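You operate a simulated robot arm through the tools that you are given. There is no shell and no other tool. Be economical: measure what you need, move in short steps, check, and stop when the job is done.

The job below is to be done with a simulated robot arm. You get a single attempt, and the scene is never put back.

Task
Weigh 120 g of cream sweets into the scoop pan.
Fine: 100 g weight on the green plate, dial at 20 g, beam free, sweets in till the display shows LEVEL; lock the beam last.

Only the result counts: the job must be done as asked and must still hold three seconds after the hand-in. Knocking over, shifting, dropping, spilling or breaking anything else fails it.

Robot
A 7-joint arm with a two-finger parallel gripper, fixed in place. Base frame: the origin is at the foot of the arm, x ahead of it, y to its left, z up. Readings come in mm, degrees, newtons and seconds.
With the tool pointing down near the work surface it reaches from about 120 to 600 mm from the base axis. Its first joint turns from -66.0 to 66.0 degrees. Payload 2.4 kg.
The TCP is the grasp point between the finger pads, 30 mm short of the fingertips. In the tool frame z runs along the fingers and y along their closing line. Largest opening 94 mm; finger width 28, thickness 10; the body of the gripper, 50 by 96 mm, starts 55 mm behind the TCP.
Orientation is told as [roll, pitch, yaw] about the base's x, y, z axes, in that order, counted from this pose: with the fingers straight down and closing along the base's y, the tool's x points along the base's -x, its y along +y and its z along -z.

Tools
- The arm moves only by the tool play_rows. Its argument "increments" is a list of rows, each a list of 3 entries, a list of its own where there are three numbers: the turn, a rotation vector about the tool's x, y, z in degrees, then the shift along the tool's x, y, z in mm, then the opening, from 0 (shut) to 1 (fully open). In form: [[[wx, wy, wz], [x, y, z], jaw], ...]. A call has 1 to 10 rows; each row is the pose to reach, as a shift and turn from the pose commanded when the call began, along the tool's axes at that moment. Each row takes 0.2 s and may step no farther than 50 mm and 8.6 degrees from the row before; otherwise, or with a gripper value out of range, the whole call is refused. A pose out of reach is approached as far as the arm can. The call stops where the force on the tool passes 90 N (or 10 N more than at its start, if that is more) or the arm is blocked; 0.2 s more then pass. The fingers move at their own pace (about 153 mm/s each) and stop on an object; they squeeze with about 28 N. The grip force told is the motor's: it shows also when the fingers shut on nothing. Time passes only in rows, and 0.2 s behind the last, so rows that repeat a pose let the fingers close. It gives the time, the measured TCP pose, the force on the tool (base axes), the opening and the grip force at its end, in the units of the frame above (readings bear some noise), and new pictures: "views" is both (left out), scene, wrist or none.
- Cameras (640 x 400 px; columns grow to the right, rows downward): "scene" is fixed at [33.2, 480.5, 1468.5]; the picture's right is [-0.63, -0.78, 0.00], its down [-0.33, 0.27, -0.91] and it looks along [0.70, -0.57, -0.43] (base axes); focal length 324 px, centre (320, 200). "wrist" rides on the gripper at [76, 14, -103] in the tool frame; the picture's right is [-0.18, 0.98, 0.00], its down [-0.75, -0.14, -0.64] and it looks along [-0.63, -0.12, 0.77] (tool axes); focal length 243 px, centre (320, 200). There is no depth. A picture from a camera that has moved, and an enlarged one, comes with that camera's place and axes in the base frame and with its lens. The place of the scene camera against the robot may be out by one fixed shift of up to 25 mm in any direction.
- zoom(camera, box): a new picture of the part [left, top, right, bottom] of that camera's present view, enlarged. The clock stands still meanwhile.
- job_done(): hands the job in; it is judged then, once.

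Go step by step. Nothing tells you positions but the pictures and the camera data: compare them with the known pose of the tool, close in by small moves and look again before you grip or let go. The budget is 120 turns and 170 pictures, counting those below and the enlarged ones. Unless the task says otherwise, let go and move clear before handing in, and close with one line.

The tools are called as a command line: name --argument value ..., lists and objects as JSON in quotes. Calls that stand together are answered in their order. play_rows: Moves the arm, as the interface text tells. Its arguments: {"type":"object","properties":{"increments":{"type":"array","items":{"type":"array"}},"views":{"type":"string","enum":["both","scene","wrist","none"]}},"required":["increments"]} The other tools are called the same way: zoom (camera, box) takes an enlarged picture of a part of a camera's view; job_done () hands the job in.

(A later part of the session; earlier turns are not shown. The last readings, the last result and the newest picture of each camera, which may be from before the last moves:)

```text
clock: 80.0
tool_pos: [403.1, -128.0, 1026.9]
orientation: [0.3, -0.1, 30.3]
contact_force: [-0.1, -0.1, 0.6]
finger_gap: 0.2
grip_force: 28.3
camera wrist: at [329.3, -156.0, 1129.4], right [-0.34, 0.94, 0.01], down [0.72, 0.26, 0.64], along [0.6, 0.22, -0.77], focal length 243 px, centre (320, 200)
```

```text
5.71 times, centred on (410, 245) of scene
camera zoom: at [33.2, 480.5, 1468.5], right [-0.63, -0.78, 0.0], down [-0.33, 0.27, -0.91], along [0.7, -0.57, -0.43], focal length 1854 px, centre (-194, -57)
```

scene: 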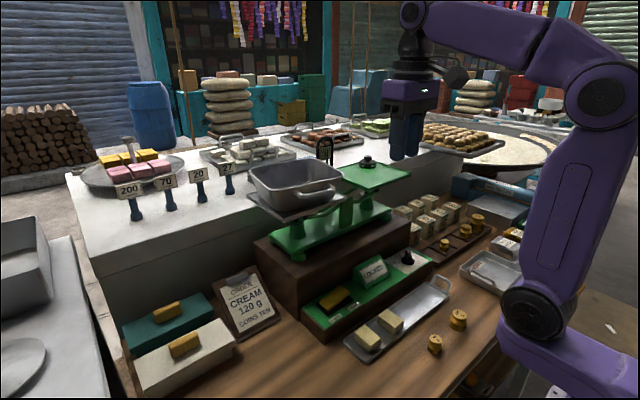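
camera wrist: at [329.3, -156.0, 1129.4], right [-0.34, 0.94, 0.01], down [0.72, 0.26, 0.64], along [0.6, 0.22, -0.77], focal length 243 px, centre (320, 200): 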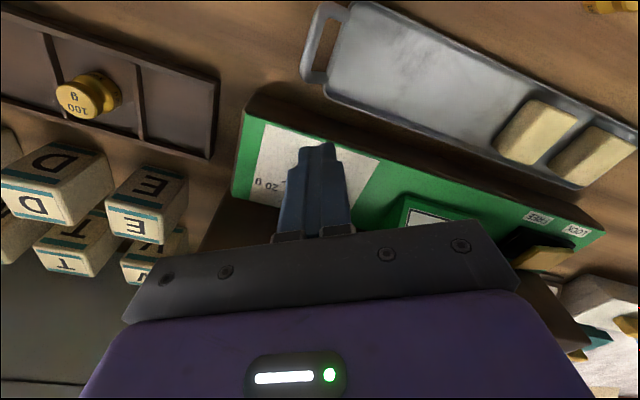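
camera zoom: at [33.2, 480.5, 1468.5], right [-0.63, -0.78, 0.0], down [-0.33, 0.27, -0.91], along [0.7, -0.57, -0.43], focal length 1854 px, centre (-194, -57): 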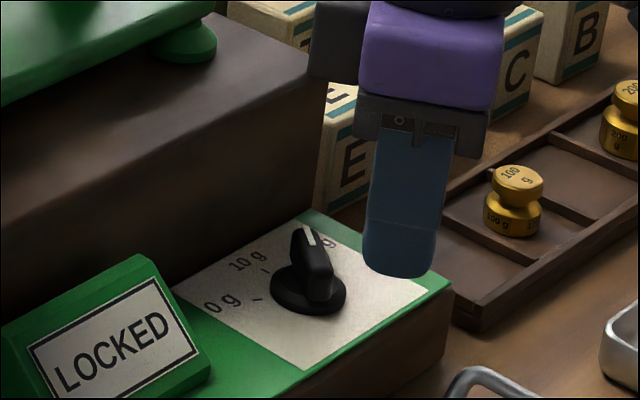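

Clear view. I'll descend and start pushing gently toward the tail.

play_rows --increments '[[[0, 0, 0], [0, 0, 10], 0], [[0, 0, 0], [0, 0, 21], 0], [[0, 0, 0], [-4, 0, 21], 0], [[0, 0, 0], [-8, 0, 21], 0], [[0, 0, 0], [-10, 0, 21], 0]]' --views "none"

zoom --camera "scene" --box '[370, 210, 450, 280]'

```text
clock: 81.2
tool_pos: [411.1, -124.1, 1007.8]
orientation: [0.3, -0.1, 30.3]
contact_force: [-0.9, -1.0, -0.4]
finger_gap: 0.0
grip_force: 28.5
```

```text
5.71 times, centred on (410, 245) of scene
camera zoom: at [33.2, 480.5, 1468.5], right [-0.63, -0.78, 0.0], down [-0.33, 0.27, -0.91], along [0.7, -0.57, -0.43], focal length 1854 px, centre (-194, -57)
```

zoom: 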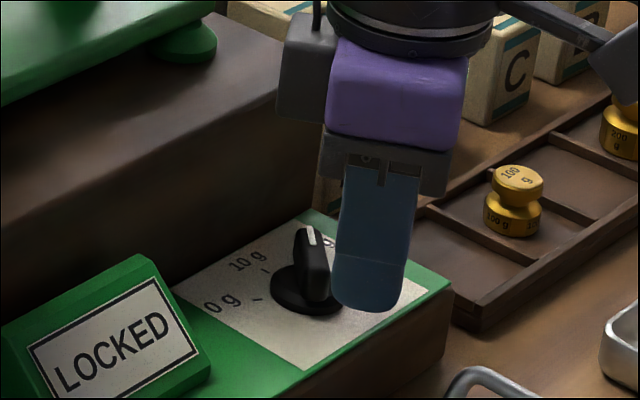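

play_rows --increments '[[[0, 0, 0], [-2, 0, 0], 0], [[0, 0, 0], [-4, 0, 0], 0], [[0, 0, 0], [-4, 0, 0], 0]]' --views "none"

zoom --camera "scene" --box '[385, 230, 435, 270]'

```text
clock: 82.0
tool_pos: [415.5, -121.5, 1007.5]
orientation: [0.3, -0.1, 30.4]
contact_force: [-0.7, -0.3, 0.1]
finger_gap: 0.0
grip_force: 28.2
```

```text
10.00 times, centred on (410, 250) of scene
camera zoom: at [33.2, 480.5, 1468.5], right [-0.63, -0.78, 0.0], down [-0.33, 0.27, -0.91], along [0.7, -0.57, -0.43], focal length 3244 px, centre (-580, -300)
```

zoom: 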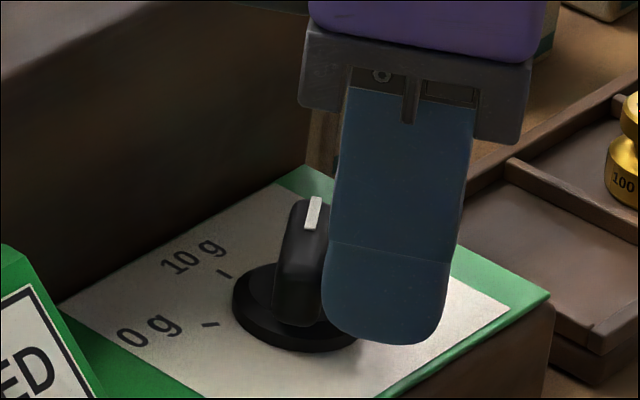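

play_rows --increments '[[[0, 0, 0], [-1.5, 0, 0], 0], [[0, 0, 0], [-3, 0, 0], 0], [[0, 0, 0], [-3, 0, 0], 0]]' --views "none"

zoom --camera "scene" --box '[385, 230, 435, 270]'

```text
clock: 82.8
tool_pos: [414.9, -121.2, 1006.5]
orientation: [0.6, 0.1, 30.2]
contact_force: [-19.9, -11.9, 7.9]
finger_gap: 0.0
grip_force: 27.7
```

```text
10.00 times, centred on (410, 250) of scene
camera zoom: at [32.5, 480.1, 1468.7], right [-0.63, -0.78, 0.0], down [-0.33, 0.27, -0.91], along [0.7, -0.57, -0.43], focal length 3244 px, centre (-580, -300)
```

zoom: 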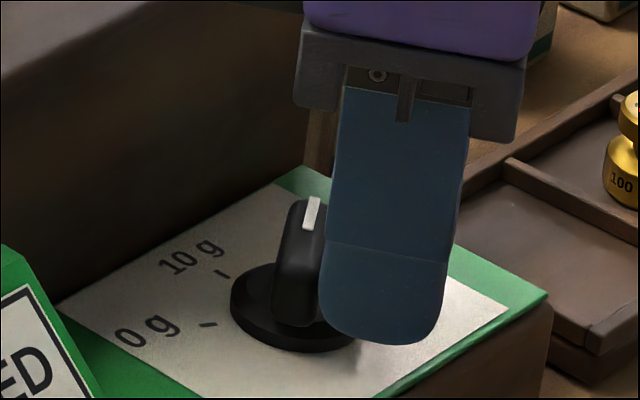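

Force rose, so the face is flush. I'll retreat, open, and inspect the pointer.

play_rows --increments '[[[0, 0, 0], [15, 0, 0], 0], [[0, 0, 0], [15, 0, -35], 0.3], [[0, 0, 8], [18, 0, -65], 1], [[0, 0, 16], [21, 0, -93], 1], [[0, 0, 24], [21, 0, -93], 1], [[0, 0, 30], [21, 0, -93], 1], [[0, 0, 30], [21, 0, -93], 1]]' --views "none"

zoom --camera "wrist" --box '[265, 90, 395, 185]'

zoom --camera "scene" --box '[385, 230, 435, 270]'

```text
clock: 84.4
tool_pos: [400.8, -129.2, 1100.0]
orientation: [0.3, 0.1, 0.2]
contact_force: [-0.1, -0.2, -0.3]
finger_gap: 94.0
grip_force: 0.0
```

```text
4.21 times, centred on (330, 138) of wrist
camera zoom: at [323.1, -116.8, 1201.9], right [0.18, 0.98, 0.01], down [0.75, -0.14, 0.64], along [0.63, -0.11, -0.77], focal length 1022 px, centre (278, 463)
```

zoom: 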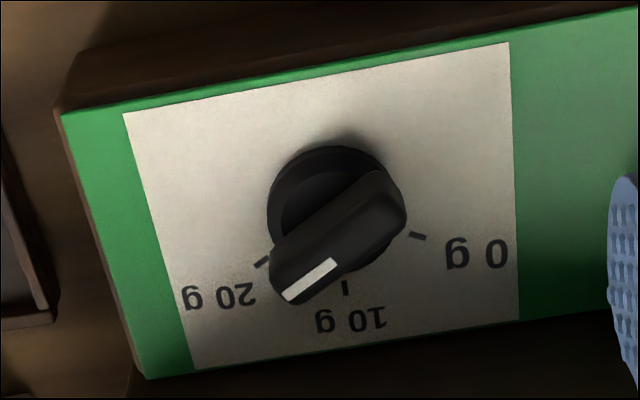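

```text
10.00 times, centred on (410, 250) of scene
camera zoom: at [33.2, 480.5, 1468.5], right [-0.63, -0.78, 0.0], down [-0.33, 0.27, -0.91], along [0.7, -0.57, -0.43], focal length 3244 px, centre (-580, -300)
```

zoom: 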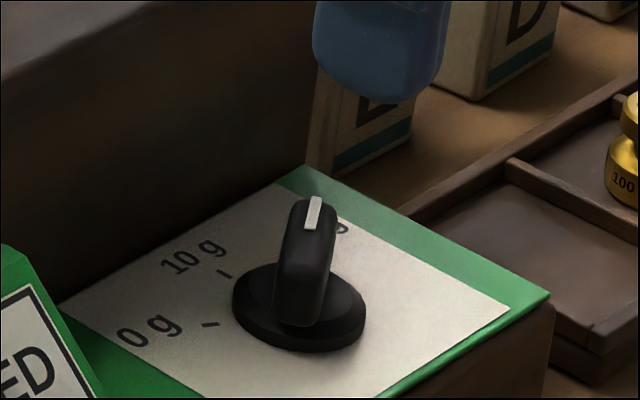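

The pointer reads about -60°, aligned with the 20 g tick, so the dial is done. Next I'll move over the rack to the 100 g weight.

play_rows --increments '[[[0, 0, 0], [1, -40, 0], 1], [[0, 0, 0], [2, -80, 0], 1], [[0, 0, 0], [4, -120, 0], 1], [[0, 0, 0], [5, -158, 0], 1], [[0, 0, 0], [5, -158, 0], 1]]' --views "wrist"

zoom --camera "wrist" --box '[240, 80, 400, 200]'

```text
clock: 85.6
tool_pos: [394.8, -289.1, 1099.8]
orientation: [0.3, 0.1, 0.4]
contact_force: [0.1, 0.6, 0.1]
finger_gap: 94.1
grip_force: 0.1
camera wrist: at [318.1, -277.0, 1202.2], right [0.18, 0.98, 0.01], down [0.76, -0.14, 0.64], along [0.63, -0.11, -0.77], focal length 243 px, centre (320, 200)
```

wrist: 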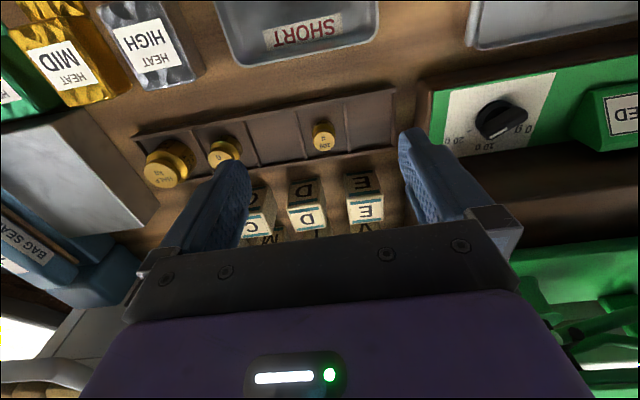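

```text
3.33 times, centred on (320, 140) of wrist
camera zoom: at [318.1, -277.0, 1202.2], right [0.18, 0.98, 0.01], down [0.76, -0.14, 0.64], along [0.63, -0.11, -0.77], focal length 809 px, centre (320, 400)
```

zoom: 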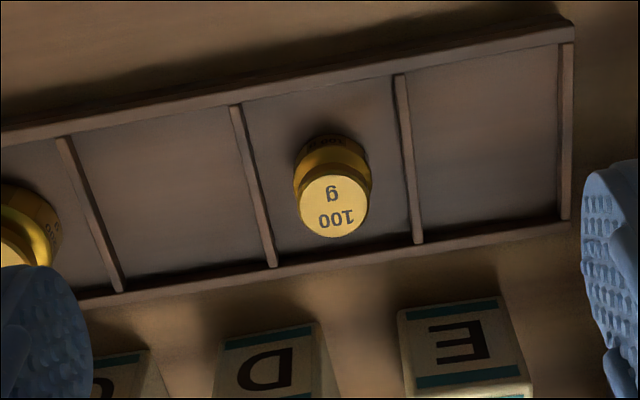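

The 100 g knob top is near (439, -293, 952). I'll move above it with partially open fingers.

play_rows --increments '[[[0, 0, 0], [-15, -1, 30], 0.5], [[0, 0, 0], [-30, -3, 60], 0.5], [[0, 0, 0], [-44.5, -4, 85], 0.5], [[0, 0, 0], [-44.5, -4, 95], 0.5], [[0, 0, 0], [-44.5, -4, 95], 0.5]]' --views "wrist"

zoom --camera "scene" --box '[400, 190, 500, 260]'

zoom --camera "wrist" --box '[220, 80, 420, 230]'

```text
clock: 86.8
tool_pos: [440.6, -291.8, 1004.4]
orientation: [0.3, 0.0, 0.3]
contact_force: [-0.2, 0.2, -0.4]
finger_gap: 47.1
grip_force: 0.1
camera wrist: at [363.7, -279.5, 1107.0], right [0.18, 0.98, 0.01], down [0.75, -0.14, 0.64], along [0.63, -0.11, -0.77], focal length 243 px, centre (320, 200)
```

wrist: 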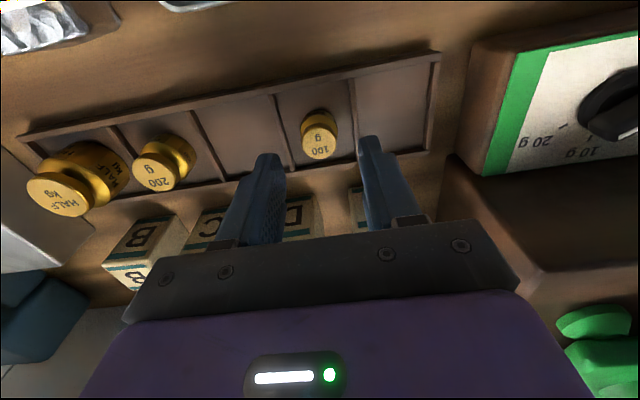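

```text
5.71 times, centred on (450, 225) of scene
camera zoom: at [33.2, 480.5, 1468.5], right [-0.63, -0.78, 0.0], down [-0.33, 0.27, -0.91], along [0.7, -0.57, -0.43], focal length 1854 px, centre (-423, 57)
```

zoom: 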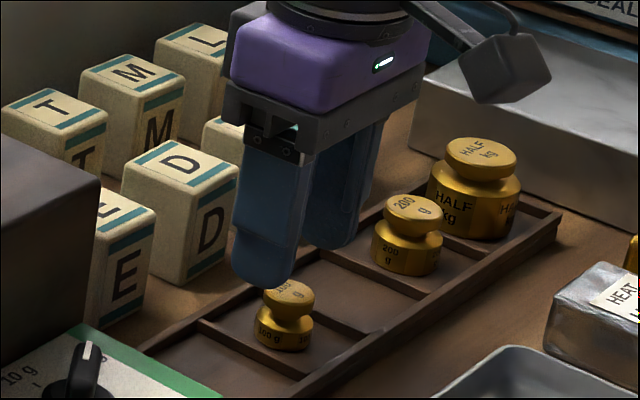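

```text
2.67 times, centred on (320, 155) of wrist
camera zoom: at [363.7, -279.5, 1107.0], right [0.18, 0.98, 0.01], down [0.75, -0.14, 0.64], along [0.63, -0.11, -0.77], focal length 647 px, centre (320, 320)
```

zoom: 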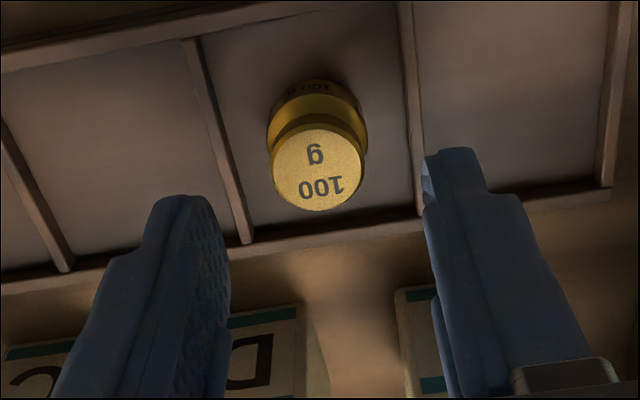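

Well aligned. I'll descend to knob height and look before gripping.

play_rows --increments '[[[0, 0, 0], [0, -1, 20], 0.5], [[0, 0, 0], [0, -1, 36], 0.5], [[0, 0, 0], [0, -1, 36], 0.5]]' --views "none"

zoom --camera "scene" --box '[410, 200, 480, 260]'

zoom --camera "wrist" --box '[220, 80, 420, 230]'

```text
clock: 87.6
tool_pos: [440.2, -291.0, 969.8]
orientation: [0.3, 0.0, 0.4]
contact_force: [-2.0, 0.7, 5.0]
finger_gap: 46.6
grip_force: 0.2
```

```text
6.67 times, centred on (445, 230) of scene
camera zoom: at [33.1, 480.5, 1468.5], right [-0.63, -0.78, 0.0], down [-0.33, 0.27, -0.91], along [0.7, -0.57, -0.43], focal length 2163 px, centre (-513, 0)
```

zoom: 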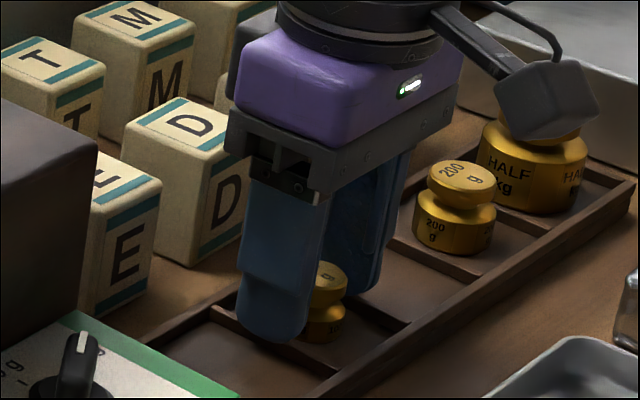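

```text
2.67 times, centred on (320, 155) of wrist
camera zoom: at [364.0, -279.0, 1071.3], right [0.18, 0.98, 0.01], down [0.75, -0.14, 0.64], along [0.63, -0.11, -0.77], focal length 647 px, centre (320, 320)
```

zoom: 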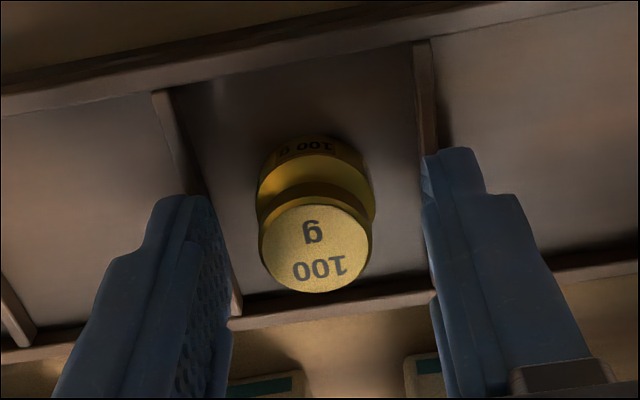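

play_rows --increments '[[[0, 0, 0], [1, -1, -2], 0.5], [[0, 0, 0], [1, -1, -2], 0], [[0, 0, 0], [1, -1, -2], 0], [[0, 0, 0], [1, -1, -2], 0]]' --views "none"

zoom --camera "wrist" --box '[220, 80, 420, 230]'

```text
clock: 88.6
tool_pos: [439.4, -292.7, 970.0]
orientation: [0.3, 0.1, 0.3]
contact_force: [0.2, 0.8, -0.4]
finger_gap: 26.0
grip_force: 28.1
```

```text
2.67 times, centred on (320, 155) of wrist
camera zoom: at [362.9, -280.2, 1072.6], right [0.18, 0.98, 0.01], down [0.76, -0.14, 0.64], along [0.63, -0.11, -0.77], focal length 647 px, centre (320, 320)
```

zoom: 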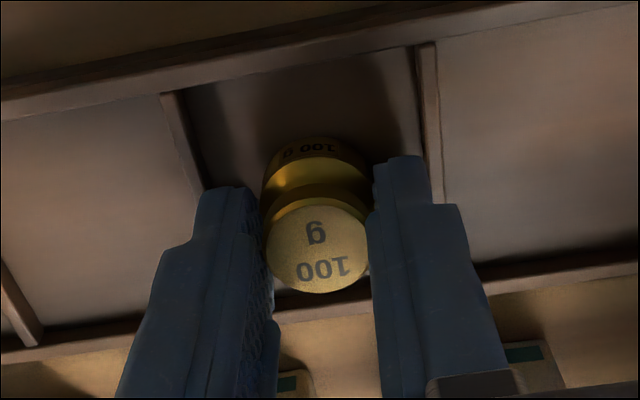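

Gripped (26 mm). I'll lift straight up.

play_rows --increments '[[[0, 0, 0], [0, 0, -15], 0], [[0, 0, 0], [0, 0, -60], 0], [[0, 0, 0], [0, 0, -110], 0], [[0, 0, 0], [10, 20, -160], 0], [[0, 0, 0], [20, 50, -200], 0], [[0, 0, 0], [30, 90, -240], 0], [[0, 0, 0], [35, 130, -270], 0], [[0, 0, 0], [35, 160, -290], 0], [[0, 0, 0], [35, 160, -290], 0]]' --views "both"

zoom --camera "wrist" --box '[180, 100, 460, 250]'

zoom --camera "scene" --box '[230, 100, 450, 240]'

```text
refused: row 4 steps farther than a row can; nothing moved
```

```text
2.29 times, centred on (320, 175) of wrist
camera zoom: at [362.9, -280.2, 1072.6], right [0.18, 0.98, 0.01], down [0.76, -0.14, 0.64], along [0.63, -0.11, -0.77], focal length 555 px, centre (320, 257)
```

zoom: 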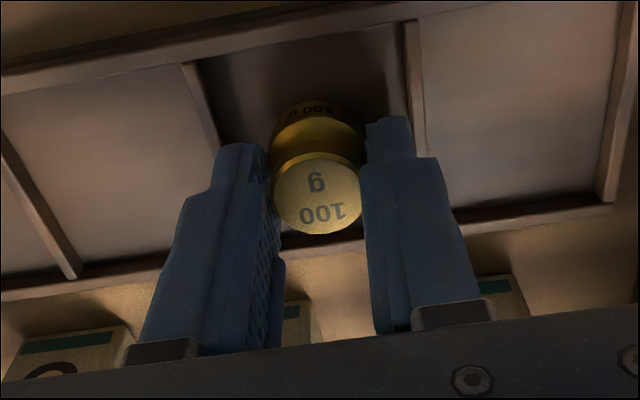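

```text
2.86 times, centred on (340, 170) of scene
camera zoom: at [33.2, 480.5, 1468.5], right [-0.63, -0.78, 0.0], down [-0.33, 0.27, -0.91], along [0.7, -0.57, -0.43], focal length 927 px, centre (263, 286)
```

zoom: 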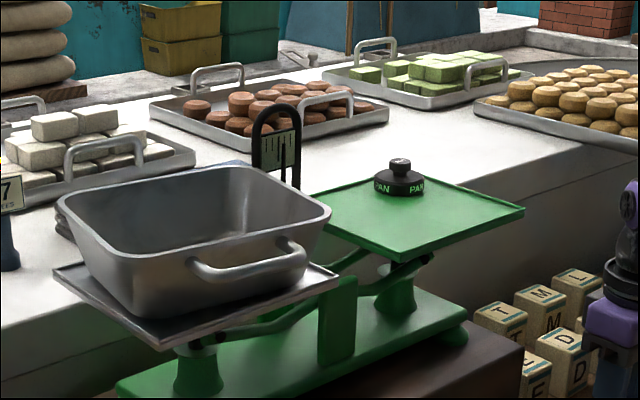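

play_rows --increments '[[[0, 0, 0], [0, 0, -15], 0], [[0, 0, 0], [0, 0, -60], 0], [[0, 0, 0], [0, 0, -105], 0], [[0, 0, 0], [8, 15, -150], 0], [[0, 0, 0], [16, 40, -185], 0], [[0, 0, 0], [24, 70, -220], 0], [[0, 0, 0], [30, 100, -255], 0], [[0, 0, 0], [35, 130, -285], 0], [[0, 0, 0], [35, 160, -300], 0]]' --views "both"

zoom --camera "wrist" --box '[180, 100, 460, 250]'

```text
clock: 90.6
tool_pos: [403.7, -135.9, 1272.4]
orientation: [0.4, 0.1, 0.3]
contact_force: [0.0, 1.2, -1.0]
finger_gap: 25.7
grip_force: 27.4
camera wrist: at [325.5, -123.6, 1373.7], right [0.18, 0.98, 0.01], down [0.75, -0.14, 0.64], along [0.63, -0.11, -0.77], focal length 243 px, centre (320, 200)
```

scene: 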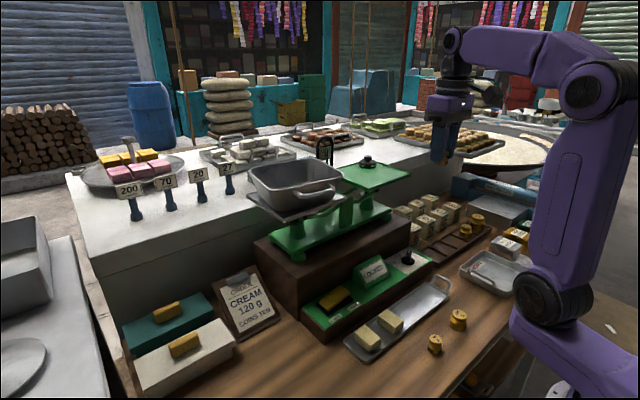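
wrist: 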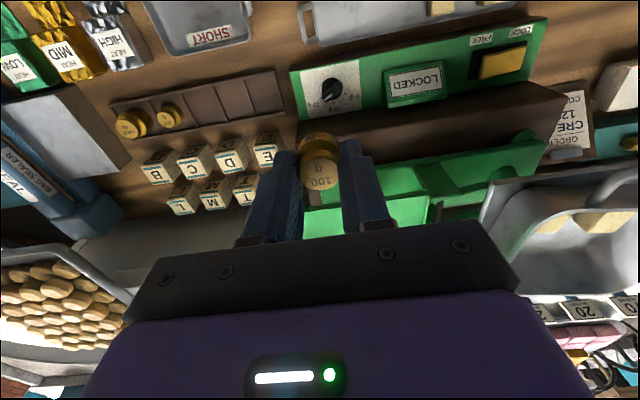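

```text
2.29 times, centred on (320, 175) of wrist
camera zoom: at [325.5, -123.6, 1373.7], right [0.18, 0.98, 0.01], down [0.75, -0.14, 0.64], along [0.63, -0.11, -0.77], focal length 555 px, centre (320, 257)
```

zoom: 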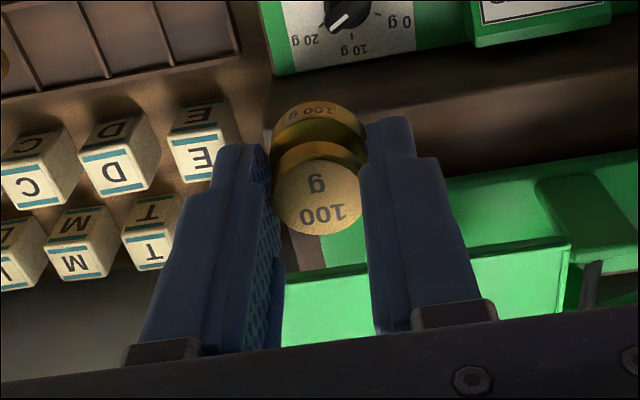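

The plate's front-left corner triangulates to (496, -41, 1173), with the black tare at the back. I'll carry the weight over the front-middle of the plate at (530, -112).

play_rows --increments '[[[0, 0, 0], [-32, 6, 0], 0], [[0, 0, 0], [-64, 12, 0], 0], [[0, 0, 0], [-96, 18, 0], 0], [[0, 0, 0], [-126, 24, 0], 0], [[0, 0, 0], [-126, 24, 25], 0], [[0, 0, 0], [-126, 24, 46], 0], [[0, 0, 0], [-126, 24, 46], 0]]' --views "wrist"

zoom --camera "scene" --box '[320, 120, 430, 200]'

```text
clock: 92.2
tool_pos: [529.5, -109.5, 1222.8]
orientation: [0.3, 0.1, 0.3]
contact_force: [-0.5, -0.7, -1.1]
finger_gap: 26.0
grip_force: 27.6
camera wrist: at [452.4, -97.4, 1325.7], right [0.18, 0.98, 0.01], down [0.76, -0.14, 0.64], along [0.63, -0.11, -0.77], focal length 243 px, centre (320, 200)
```

wrist: 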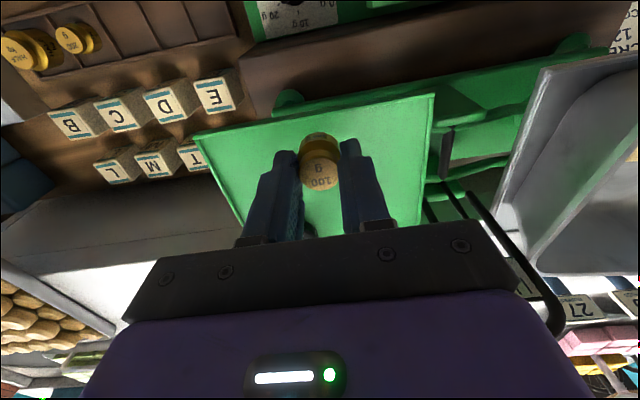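

```text
5.00 times, centred on (375, 160) of scene
camera zoom: at [33.2, 480.5, 1468.5], right [-0.63, -0.78, 0.0], down [-0.33, 0.27, -0.91], along [0.7, -0.57, -0.43], focal length 1622 px, centre (45, 400)
```

zoom: 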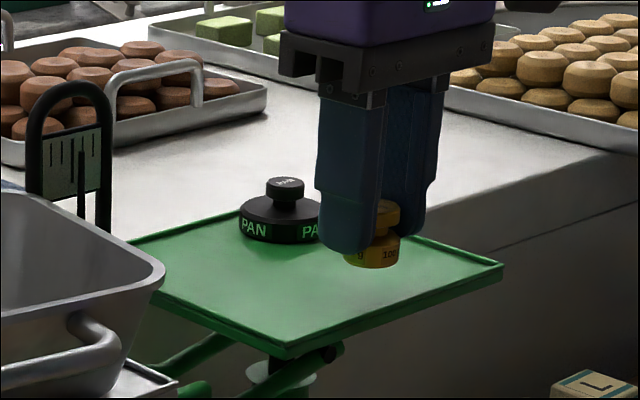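

play_rows --increments '[[[0, 0, 0], [0, 0, 3], 0], [[0, 0, 0], [0, 0, 6], 0], [[0, 0, 0], [0, 0, 6], 0]]' --views "none"

zoom --camera "scene" --box '[350, 140, 420, 200]'

```text
clock: 93.0
tool_pos: [530.2, -109.5, 1216.4]
orientation: [0.3, 0.1, 0.4]
contact_force: [-0.3, -0.2, -1.3]
finger_gap: 25.7
grip_force: 27.9
```

```text
6.67 times, centred on (385, 170) of scene
camera zoom: at [33.2, 480.5, 1468.5], right [-0.63, -0.78, 0.0], down [-0.33, 0.27, -0.91], along [0.7, -0.57, -0.43], focal length 2163 px, centre (-113, 400)
```

zoom: 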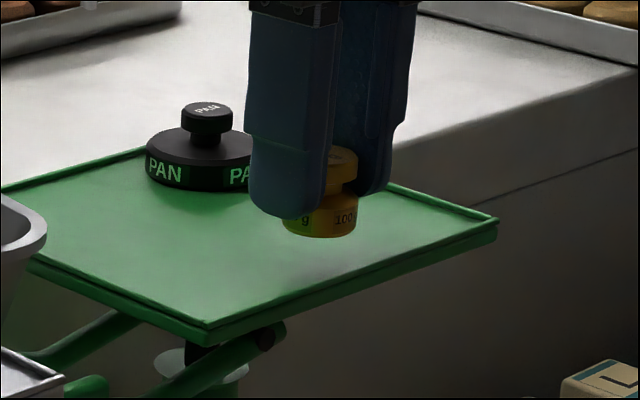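

play_rows --increments '[[[0, 0, 0], [0, 0, 2], 0], [[0, 0, 0], [0, 0, 4], 0], [[0, 0, 0], [0, 0, 4], 0]]' --views "none"

play_rows --increments '[[[0, 0, 0], [0, 0, 2], 0], [[0, 0, 0], [0, 0, 2], 0]]' --views "none"

```text
clock: 93.8
tool_pos: [529.0, -110.4, 1214.9]
orientation: [0.2, 0.1, 0.2]
contact_force: [0.7, 1.0, -1.6]
finger_gap: 25.8
grip_force: 27.9
```

```text
clock: 94.4
tool_pos: [528.4, -110.2, 1213.7]
orientation: [0.3, 0.0, 0.3]
contact_force: [0.0, -0.3, -1.3]
finger_gap: 25.7
grip_force: 28.3
```

play_rows --increments '[[[0, 0, 0], [0, 0, 2], 0], [[0, 0, 0], [0, 0, 2], 0]]' --views "none"

play_rows --increments '[[[0, 0, 0], [0, 0, 1.5], 0], [[0, 0, 0], [0, 0, 1.5], 0]]' --views "none"

zoom --camera "scene" --box '[350, 140, 420, 200]'

```text
clock: 95.0
tool_pos: [528.6, -109.4, 1210.4]
orientation: [0.3, 0.0, 0.3]
contact_force: [0.5, 0.0, -0.9]
finger_gap: 26.0
grip_force: 28.5
```

```text
clock: 95.6
tool_pos: [529.8, -110.5, 1209.6]
orientation: [0.3, 0.1, 0.2]
contact_force: [-0.3, 0.1, -1.3]
finger_gap: 25.9
grip_force: 27.8
```

```text
6.67 times, centred on (385, 170) of scene
camera zoom: at [33.2, 480.5, 1468.5], right [-0.63, -0.78, 0.0], down [-0.33, 0.27, -0.91], along [0.7, -0.57, -0.43], focal length 2163 px, centre (-113, 400)
```

zoom: 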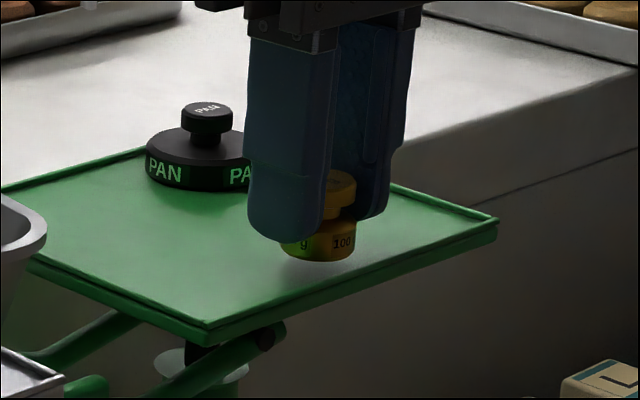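

Re-triangulating with the new view puts the plate rim at x≈515, z≈1156, lower and farther than I thought, so I'm still above it and near its front edge. I'll lift a bit and shift 25 mm forward.

play_rows --increments '[[[0, 0, 0], [0, 0, -6], 0], [[0, 0, 0], [-13, 0, -6], 0], [[0, 0, 0], [-25, 0, -6], 0], [[0, 0, 0], [-25, 0, 0], 0], [[0, 0, 0], [-25, 0, 5], 0], [[0, 0, 0], [-25, 0, 5], 0]]' --views "wrist"

zoom --camera "scene" --box '[350, 140, 420, 200]'

zoom --camera "wrist" --box '[180, 70, 460, 240]'

```text
clock: 97.0
tool_pos: [555.0, -110.0, 1205.1]
orientation: [0.3, 0.0, 0.3]
contact_force: [-0.2, -0.2, -1.8]
finger_gap: 25.6
grip_force: 27.9
camera wrist: at [477.9, -97.8, 1306.9], right [0.18, 0.98, 0.01], down [0.75, -0.14, 0.64], along [0.63, -0.11, -0.77], focal length 243 px, centre (320, 200)
```

wrist: 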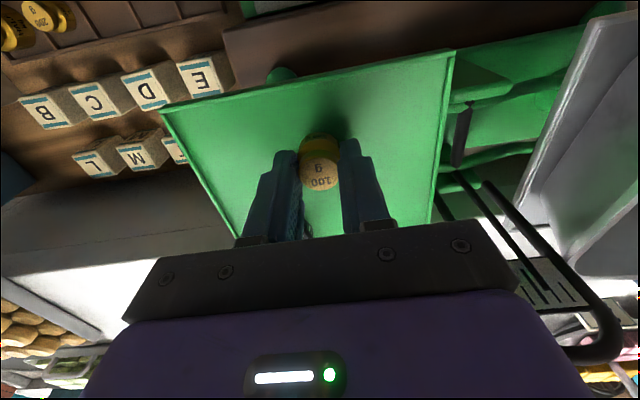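

```text
6.67 times, centred on (385, 170) of scene
camera zoom: at [33.2, 480.5, 1468.5], right [-0.63, -0.78, 0.0], down [-0.33, 0.27, -0.91], along [0.7, -0.57, -0.43], focal length 2163 px, centre (-113, 400)
```

zoom: 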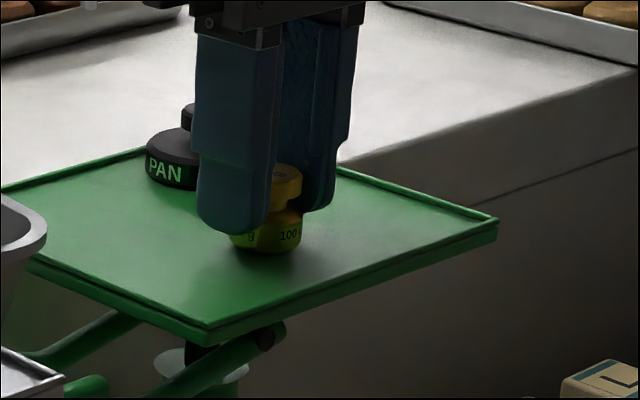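

```text
2.29 times, centred on (320, 155) of wrist
camera zoom: at [477.9, -97.8, 1306.9], right [0.18, 0.98, 0.01], down [0.75, -0.14, 0.64], along [0.63, -0.11, -0.77], focal length 555 px, centre (320, 303)
```

zoom: 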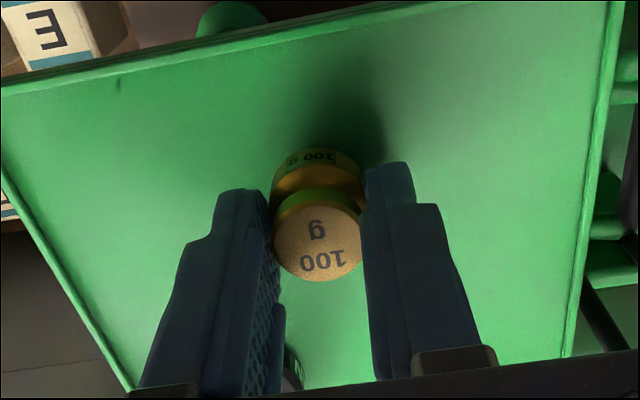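

play_rows --increments '[[[0, 0, 0], [0, 0, 3], 0], [[0, 0, 0], [0, 0, 3], 0]]' --views "none"

play_rows --increments '[[[0, 0, 0], [0, 0, 3], 0], [[0, 0, 0], [0, 0, 3], 0]]' --views "none"

```text
clock: 97.6
tool_pos: [554.7, -110.2, 1202.7]
orientation: [0.3, -0.3, 0.3]
contact_force: [0.0, 0.2, 15.5]
finger_gap: 25.5
grip_force: 27.9
```

```text
clock: 98.2
tool_pos: [554.2, -110.5, 1200.0]
orientation: [0.3, -0.2, 0.2]
contact_force: [0.9, -0.9, 25.0]
finger_gap: 25.7
grip_force: 27.8
```

Contact: the weight is on the plate. I'll relieve the load, open, and lift away.

play_rows --increments '[[[0, 0, 0], [0, 0, -4], 0], [[0, 0, 0], [0, 0, -4], 0.45], [[0, 0, 0], [0, 0, -4], 0.45], [[0, 0, 0], [0, 0, -30], 0.45], [[0, 0, 0], [10, 0, -70], 0.45], [[0, 0, 0], [40, 0, -100], 0.45], [[0, 0, 0], [80, 0, -120], 0.45], [[0, 0, 0], [120, 0, -120], 0.45], [[0, 0, 0], [120, 0, -120], 0.45]]' --views "both"

zoom --camera "scene" --box '[300, 130, 420, 220]'

```text
clock: 100.2
tool_pos: [434.3, -110.8, 1320.3]
orientation: [0.3, 0.2, 0.3]
contact_force: [-0.1, 0.2, 0.4]
finger_gap: 42.3
grip_force: 0.1
camera wrist: at [358.7, -99.2, 1423.0], right [0.18, 0.98, 0.01], down [0.76, -0.14, 0.64], along [0.63, -0.11, -0.77], focal length 243 px, centre (320, 200)
```

scene: 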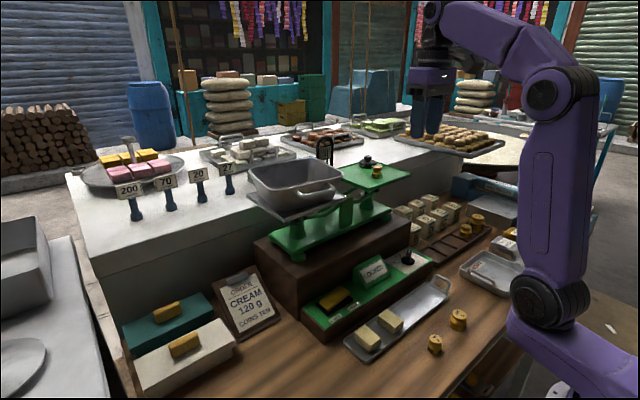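
wrist: 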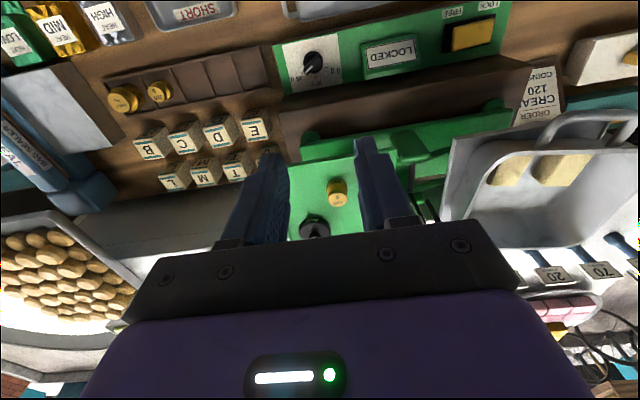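

```text
4.44 times, centred on (360, 175) of scene
camera zoom: at [33.2, 480.5, 1468.5], right [-0.63, -0.78, 0.0], down [-0.33, 0.27, -0.91], along [0.7, -0.57, -0.43], focal length 1442 px, centre (142, 311)
```

zoom: 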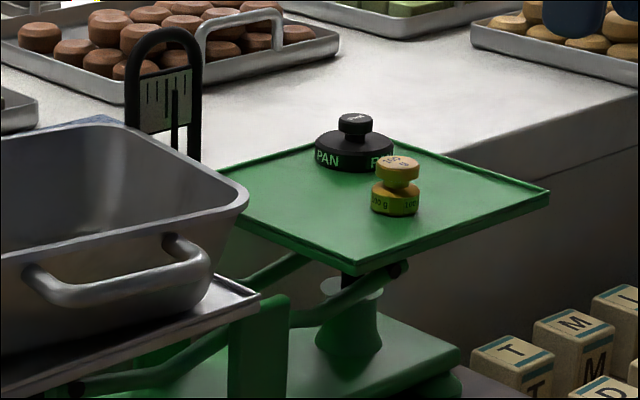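

The 100 g weight stands on the plate. Next is the lock rocker near (440, 122, ~980); I'll move to view it with the fingers closed.

play_rows --increments '[[[0, 0, 0], [20, 30, 0], 0], [[0, 0, 0], [34, 60, 25], 0], [[0, 0, 0], [34, 95, 55], 0], [[0, 0, 0], [34, 125, 90], 0], [[0, 0, 0], [34, 155, 125], 0], [[0, 0, 0], [34, 185, 160], 0], [[0, 0, 0], [34, 205, 195], 0], [[0, 0, 0], [34, 216, 230], 0], [[0, 0, 0], [34, 216, 230], 0]]' --views "wrist"

zoom --camera "wrist" --box '[220, 60, 420, 200]'

zoom --camera "scene" --box '[300, 240, 400, 330]'

```text
clock: 102.2
tool_pos: [399.9, 105.9, 1089.7]
orientation: [0.3, 0.0, 0.3]
contact_force: [-1.6, 0.4, 0.5]
finger_gap: 0.0
grip_force: 27.7
camera wrist: at [322.6, 118.5, 1191.9], right [0.18, 0.98, 0.01], down [0.75, -0.14, 0.64], along [0.63, -0.11, -0.77], focal length 243 px, centre (320, 200)
```

wrist: 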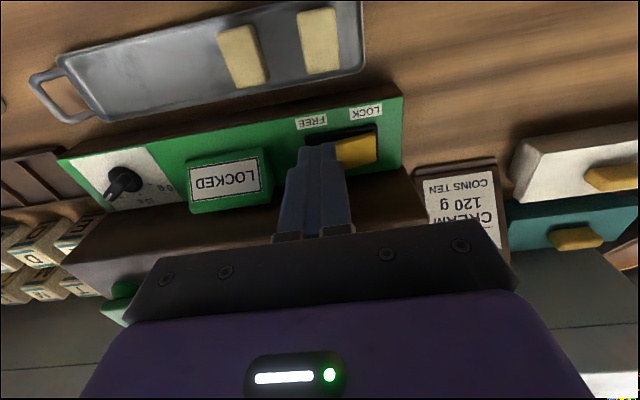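

```text
2.86 times, centred on (320, 130) of wrist
camera zoom: at [322.6, 118.5, 1191.9], right [0.18, 0.98, 0.01], down [0.75, -0.14, 0.64], along [0.63, -0.11, -0.77], focal length 693 px, centre (320, 400)
```

zoom: 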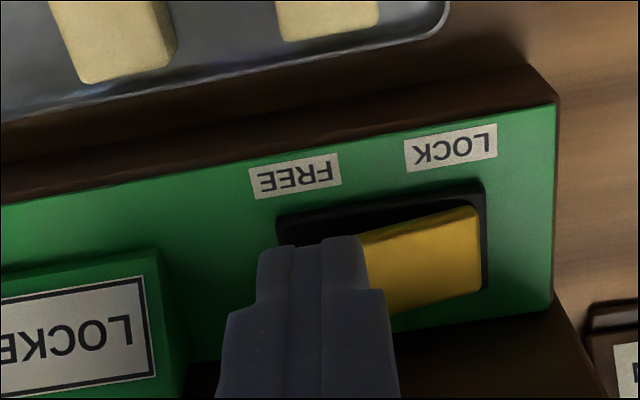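

```text
4.44 times, centred on (350, 285) of scene
camera zoom: at [33.2, 480.5, 1468.5], right [-0.63, -0.78, 0.0], down [-0.33, 0.27, -0.91], along [0.7, -0.57, -0.43], focal length 1442 px, centre (187, -178)
```

zoom: 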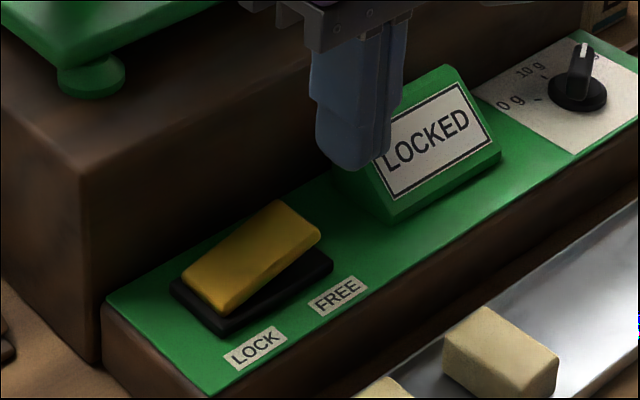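

The rocker base spans x 425–468, y 86–158, with the raised FREE end near y≈96. I'll position above it and press down in small steps.

play_rows --increments '[[[0, 0, 0], [-23, -4, 20], 0], [[0, 0, 0], [-46, -8, 40], 0], [[0, 0, 0], [-46, -8, 68], 0], [[0, 0, 0], [-46, -8, 68], 0]]' --views "none"

play_rows --increments '[[[0, 0, 0], [0, 0, 4], 0], [[0, 0, 0], [0, 0, 8], 0], [[0, 0, 0], [0, 0, 8], 0]]' --views "none"

zoom --camera "scene" --box '[300, 240, 400, 330]'

```text
clock: 103.2
tool_pos: [447.2, 99.1, 1022.1]
orientation: [0.3, 0.1, 0.4]
contact_force: [-0.3, -2.8, 1.7]
finger_gap: 0.1
grip_force: 28.1
```

```text
clock: 104.0
tool_pos: [444.9, 99.1, 1012.6]
orientation: [0.3, 0.0, 0.4]
contact_force: [0.0, -0.2, 0.1]
finger_gap: 0.0
grip_force: 28.1
```

```text
4.44 times, centred on (350, 285) of scene
camera zoom: at [33.2, 480.5, 1468.5], right [-0.63, -0.78, 0.0], down [-0.33, 0.27, -0.91], along [0.7, -0.57, -0.43], focal length 1442 px, centre (187, -178)
```

zoom: 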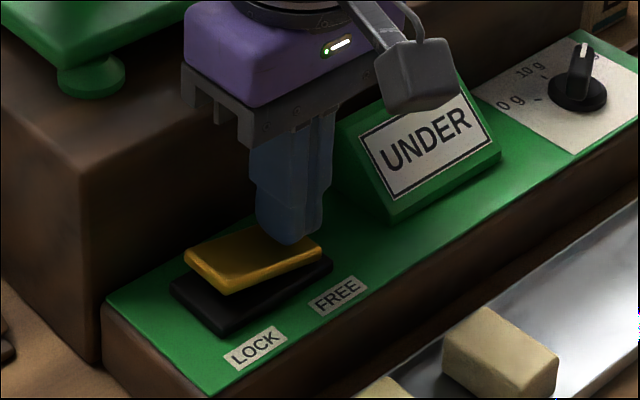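

The display now shows UNDER, so the beam is free. I'll lift off and go look at the tray blocks.

play_rows --increments '[[[0, 0, 0], [0, 0, -40], 0], [[0, 0, 0], [20, -5, -70], 0.3], [[0, 0, 0], [60, -20, -70], 0.6], [[0, 0, 0], [100, -35, -70], 0.6], [[0, 0, 0], [136, -48, -60], 0.6], [[0, 0, 0], [136, -48, -60], 0.6]]' --views "both"

zoom --camera "wrist" --box '[200, 60, 440, 210]'

```text
clock: 105.4
tool_pos: [309.3, 49.1, 1075.2]
orientation: [0.3, 0.1, 0.4]
contact_force: [0.2, 0.5, 1.0]
finger_gap: 56.3
grip_force: 0.0
camera wrist: at [233.4, 60.7, 1178.0], right [0.18, 0.98, 0.01], down [0.76, -0.14, 0.64], along [0.63, -0.11, -0.77], focal length 243 px, centre (320, 200)
```

scene: 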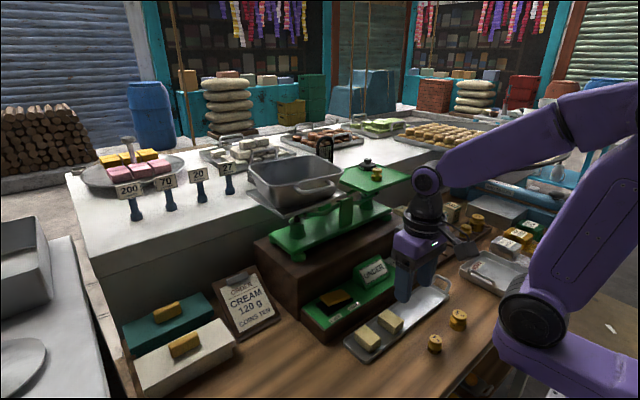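
wrist: 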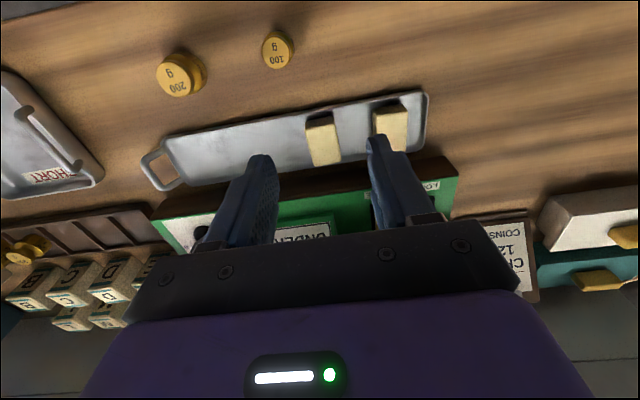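

```text
2.67 times, centred on (320, 135) of wrist
camera zoom: at [233.4, 60.7, 1178.0], right [0.18, 0.98, 0.01], down [0.76, -0.14, 0.64], along [0.63, -0.11, -0.77], focal length 647 px, centre (320, 373)
```

zoom: 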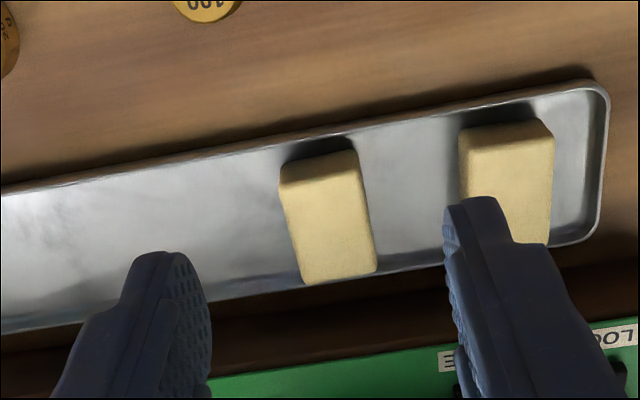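

Block A is at about (352, 45), 42×28 mm, with its top at z≈946. I'll go above it.

play_rows --increments '[[[0, 0, 0], [-15, -2, 30], 0.55], [[0, 0, 0], [-30, -4, 55], 0.55], [[0, 0, 0], [-42.7, -4.4, 75], 0.55], [[0, 0, 0], [-42.7, -4.4, 85], 0.55], [[0, 0, 0], [-42.7, -4.4, 85], 0.55]]' --views "wrist"

zoom --camera "scene" --box '[330, 270, 450, 370]'

```text
clock: 106.6
tool_pos: [352.9, 46.5, 989.2]
orientation: [0.3, 0.0, 0.3]
contact_force: [0.4, 0.7, -0.3]
finger_gap: 51.9
grip_force: 0.0
camera wrist: at [275.9, 59.2, 1091.2], right [0.18, 0.98, 0.01], down [0.75, -0.14, 0.64], along [0.63, -0.11, -0.77], focal length 243 px, centre (320, 200)
```

wrist: 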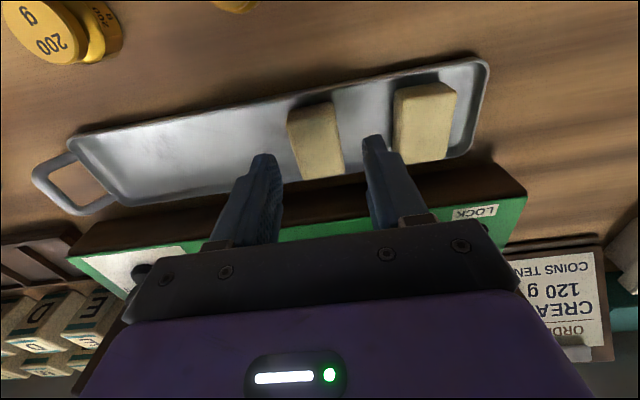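

```text
4.00 times, centred on (390, 320) of scene
camera zoom: at [33.2, 480.5, 1468.5], right [-0.63, -0.78, 0.0], down [-0.33, 0.27, -0.91], along [0.7, -0.57, -0.43], focal length 1298 px, centre (40, -280)
```

zoom: 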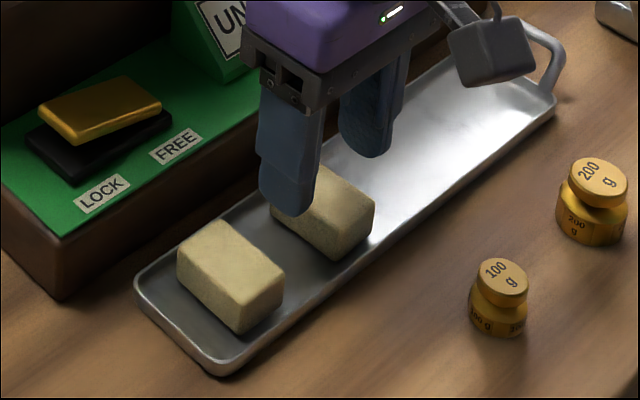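

Aligned. I'll descend and grip.

play_rows --increments '[[[0, 0, 0], [0, -1, 16], 0.55], [[0, 0, 0], [0, -1, 31], 0.55], [[0, 0, 0], [0, -1, 31], 0], [[0, 0, 0], [0, -1, 31], 0], [[0, 0, 0], [0, -1, 31], 0]]' --views "none"

zoom --camera "scene" --box '[330, 270, 450, 370]'

```text
clock: 107.8
tool_pos: [351.6, 45.0, 958.2]
orientation: [0.3, 0.1, 0.3]
contact_force: [-0.9, -1.4, 3.9]
finger_gap: 31.2
grip_force: 27.9
```

```text
4.00 times, centred on (390, 320) of scene
camera zoom: at [33.2, 480.4, 1468.6], right [-0.63, -0.78, 0.0], down [-0.33, 0.27, -0.91], along [0.7, -0.57, -0.43], focal length 1298 px, centre (40, -280)
```

zoom: 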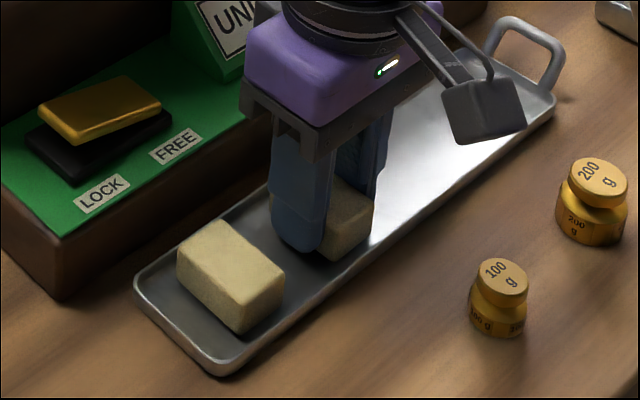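

Gripped. I'll lift high and move to view the pan.

play_rows --increments '[[[0, 0, 0], [0, 0, -20], 0], [[0, 0, 0], [0, 0, -65], 0], [[0, 0, 0], [0, 0, -110], 0], [[0, 0, 0], [0, 10, -155], 0], [[0, 0, 0], [-10, 20, -200], 0], [[0, 0, 0], [-20, 30, -245], 0], [[0, 0, 0], [-35, 40, -290], 0], [[0, 0, 0], [-50, 50, -335], 0], [[0, 0, 0], [-50, 50, -360], 0], [[0, 0, 0], [-50, 50, -360], 0]]' --views "both"

zoom --camera "wrist" --box '[180, 90, 480, 260]'

```text
clock: 110.0
tool_pos: [401.9, 91.6, 1318.7]
orientation: [0.4, 0.1, 0.3]
contact_force: [0.0, -0.5, -0.6]
finger_gap: 31.2
grip_force: 28.2
camera wrist: at [324.5, 104.9, 1421.4], right [0.18, 0.98, 0.01], down [0.76, -0.14, 0.64], along [0.63, -0.11, -0.77], focal length 243 px, centre (320, 200)
```

scene: 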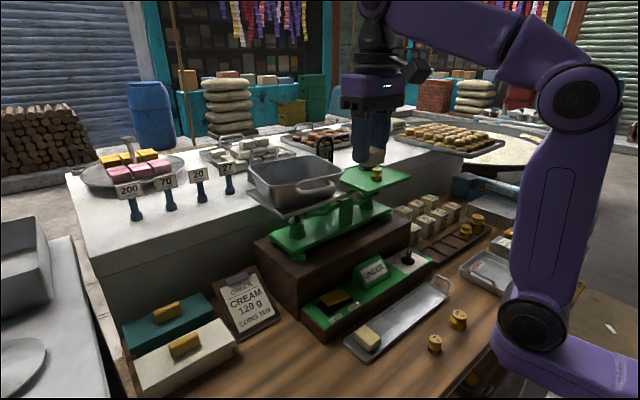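
wrist: 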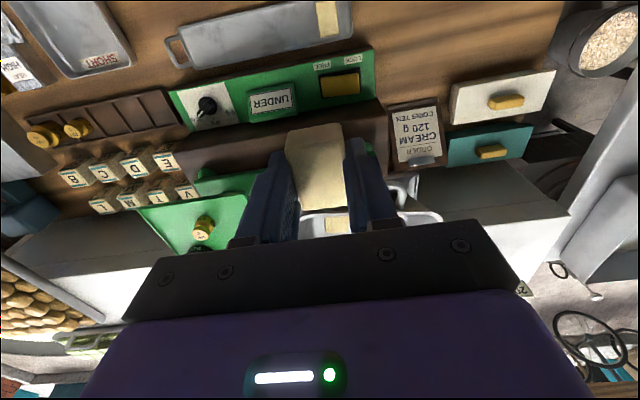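

```text
2.13 times, centred on (330, 175) of wrist
camera zoom: at [324.5, 104.9, 1421.4], right [0.18, 0.98, 0.01], down [0.76, -0.14, 0.64], along [0.63, -0.11, -0.77], focal length 518 px, centre (299, 253)
```

zoom: 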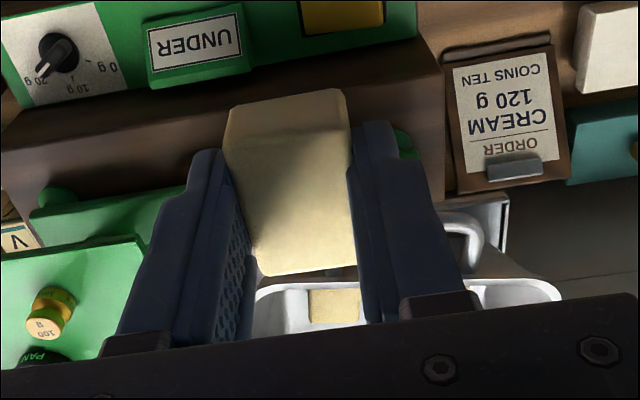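

The block is held. I'll shift to a spot where the pan interior is visible beside the fingers.

play_rows --increments '[[[0, 0, 0], [-15, -35, -15], 0], [[0, 0, 0], [-30, -70, -30], 0], [[0, 0, 0], [-45, -105, -45], 0], [[0, 0, 0], [-60, -135, -60], 0], [[0, 0, 0], [-60, -135, -60], 0]]' --views "wrist"

zoom --camera "wrist" --box '[360, 90, 580, 240]'

```text
clock: 111.2
tool_pos: [439.2, -34.2, 1342.6]
orientation: [0.3, 0.0, 0.3]
contact_force: [-0.3, 0.6, 0.2]
finger_gap: 31.2
grip_force: 28.1
out of reach, approached as far as the arm can: row 3, 4, 5
camera wrist: at [361.6, -21.9, 1445.3], right [0.18, 0.98, 0.01], down [0.75, -0.14, 0.64], along [0.63, -0.11, -0.77], focal length 243 px, centre (320, 200)
```

wrist: 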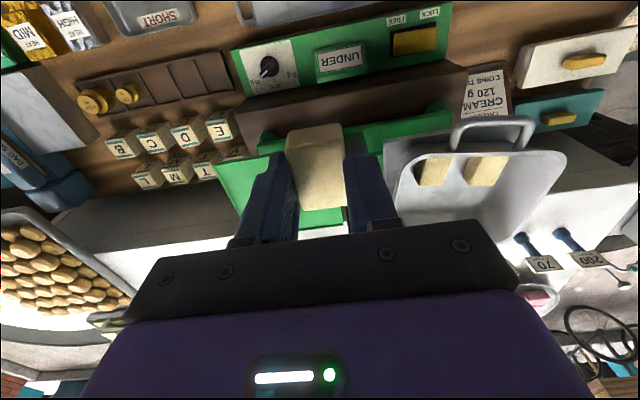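

```text
2.67 times, centred on (470, 165) of wrist
camera zoom: at [361.6, -21.9, 1445.3], right [0.18, 0.98, 0.01], down [0.75, -0.14, 0.64], along [0.63, -0.11, -0.77], focal length 647 px, centre (-80, 293)
```

zoom: 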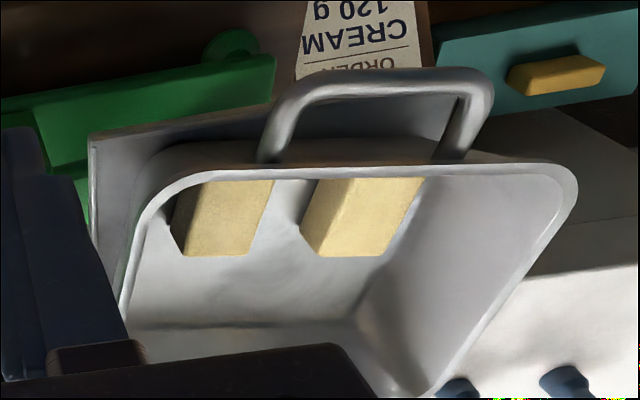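

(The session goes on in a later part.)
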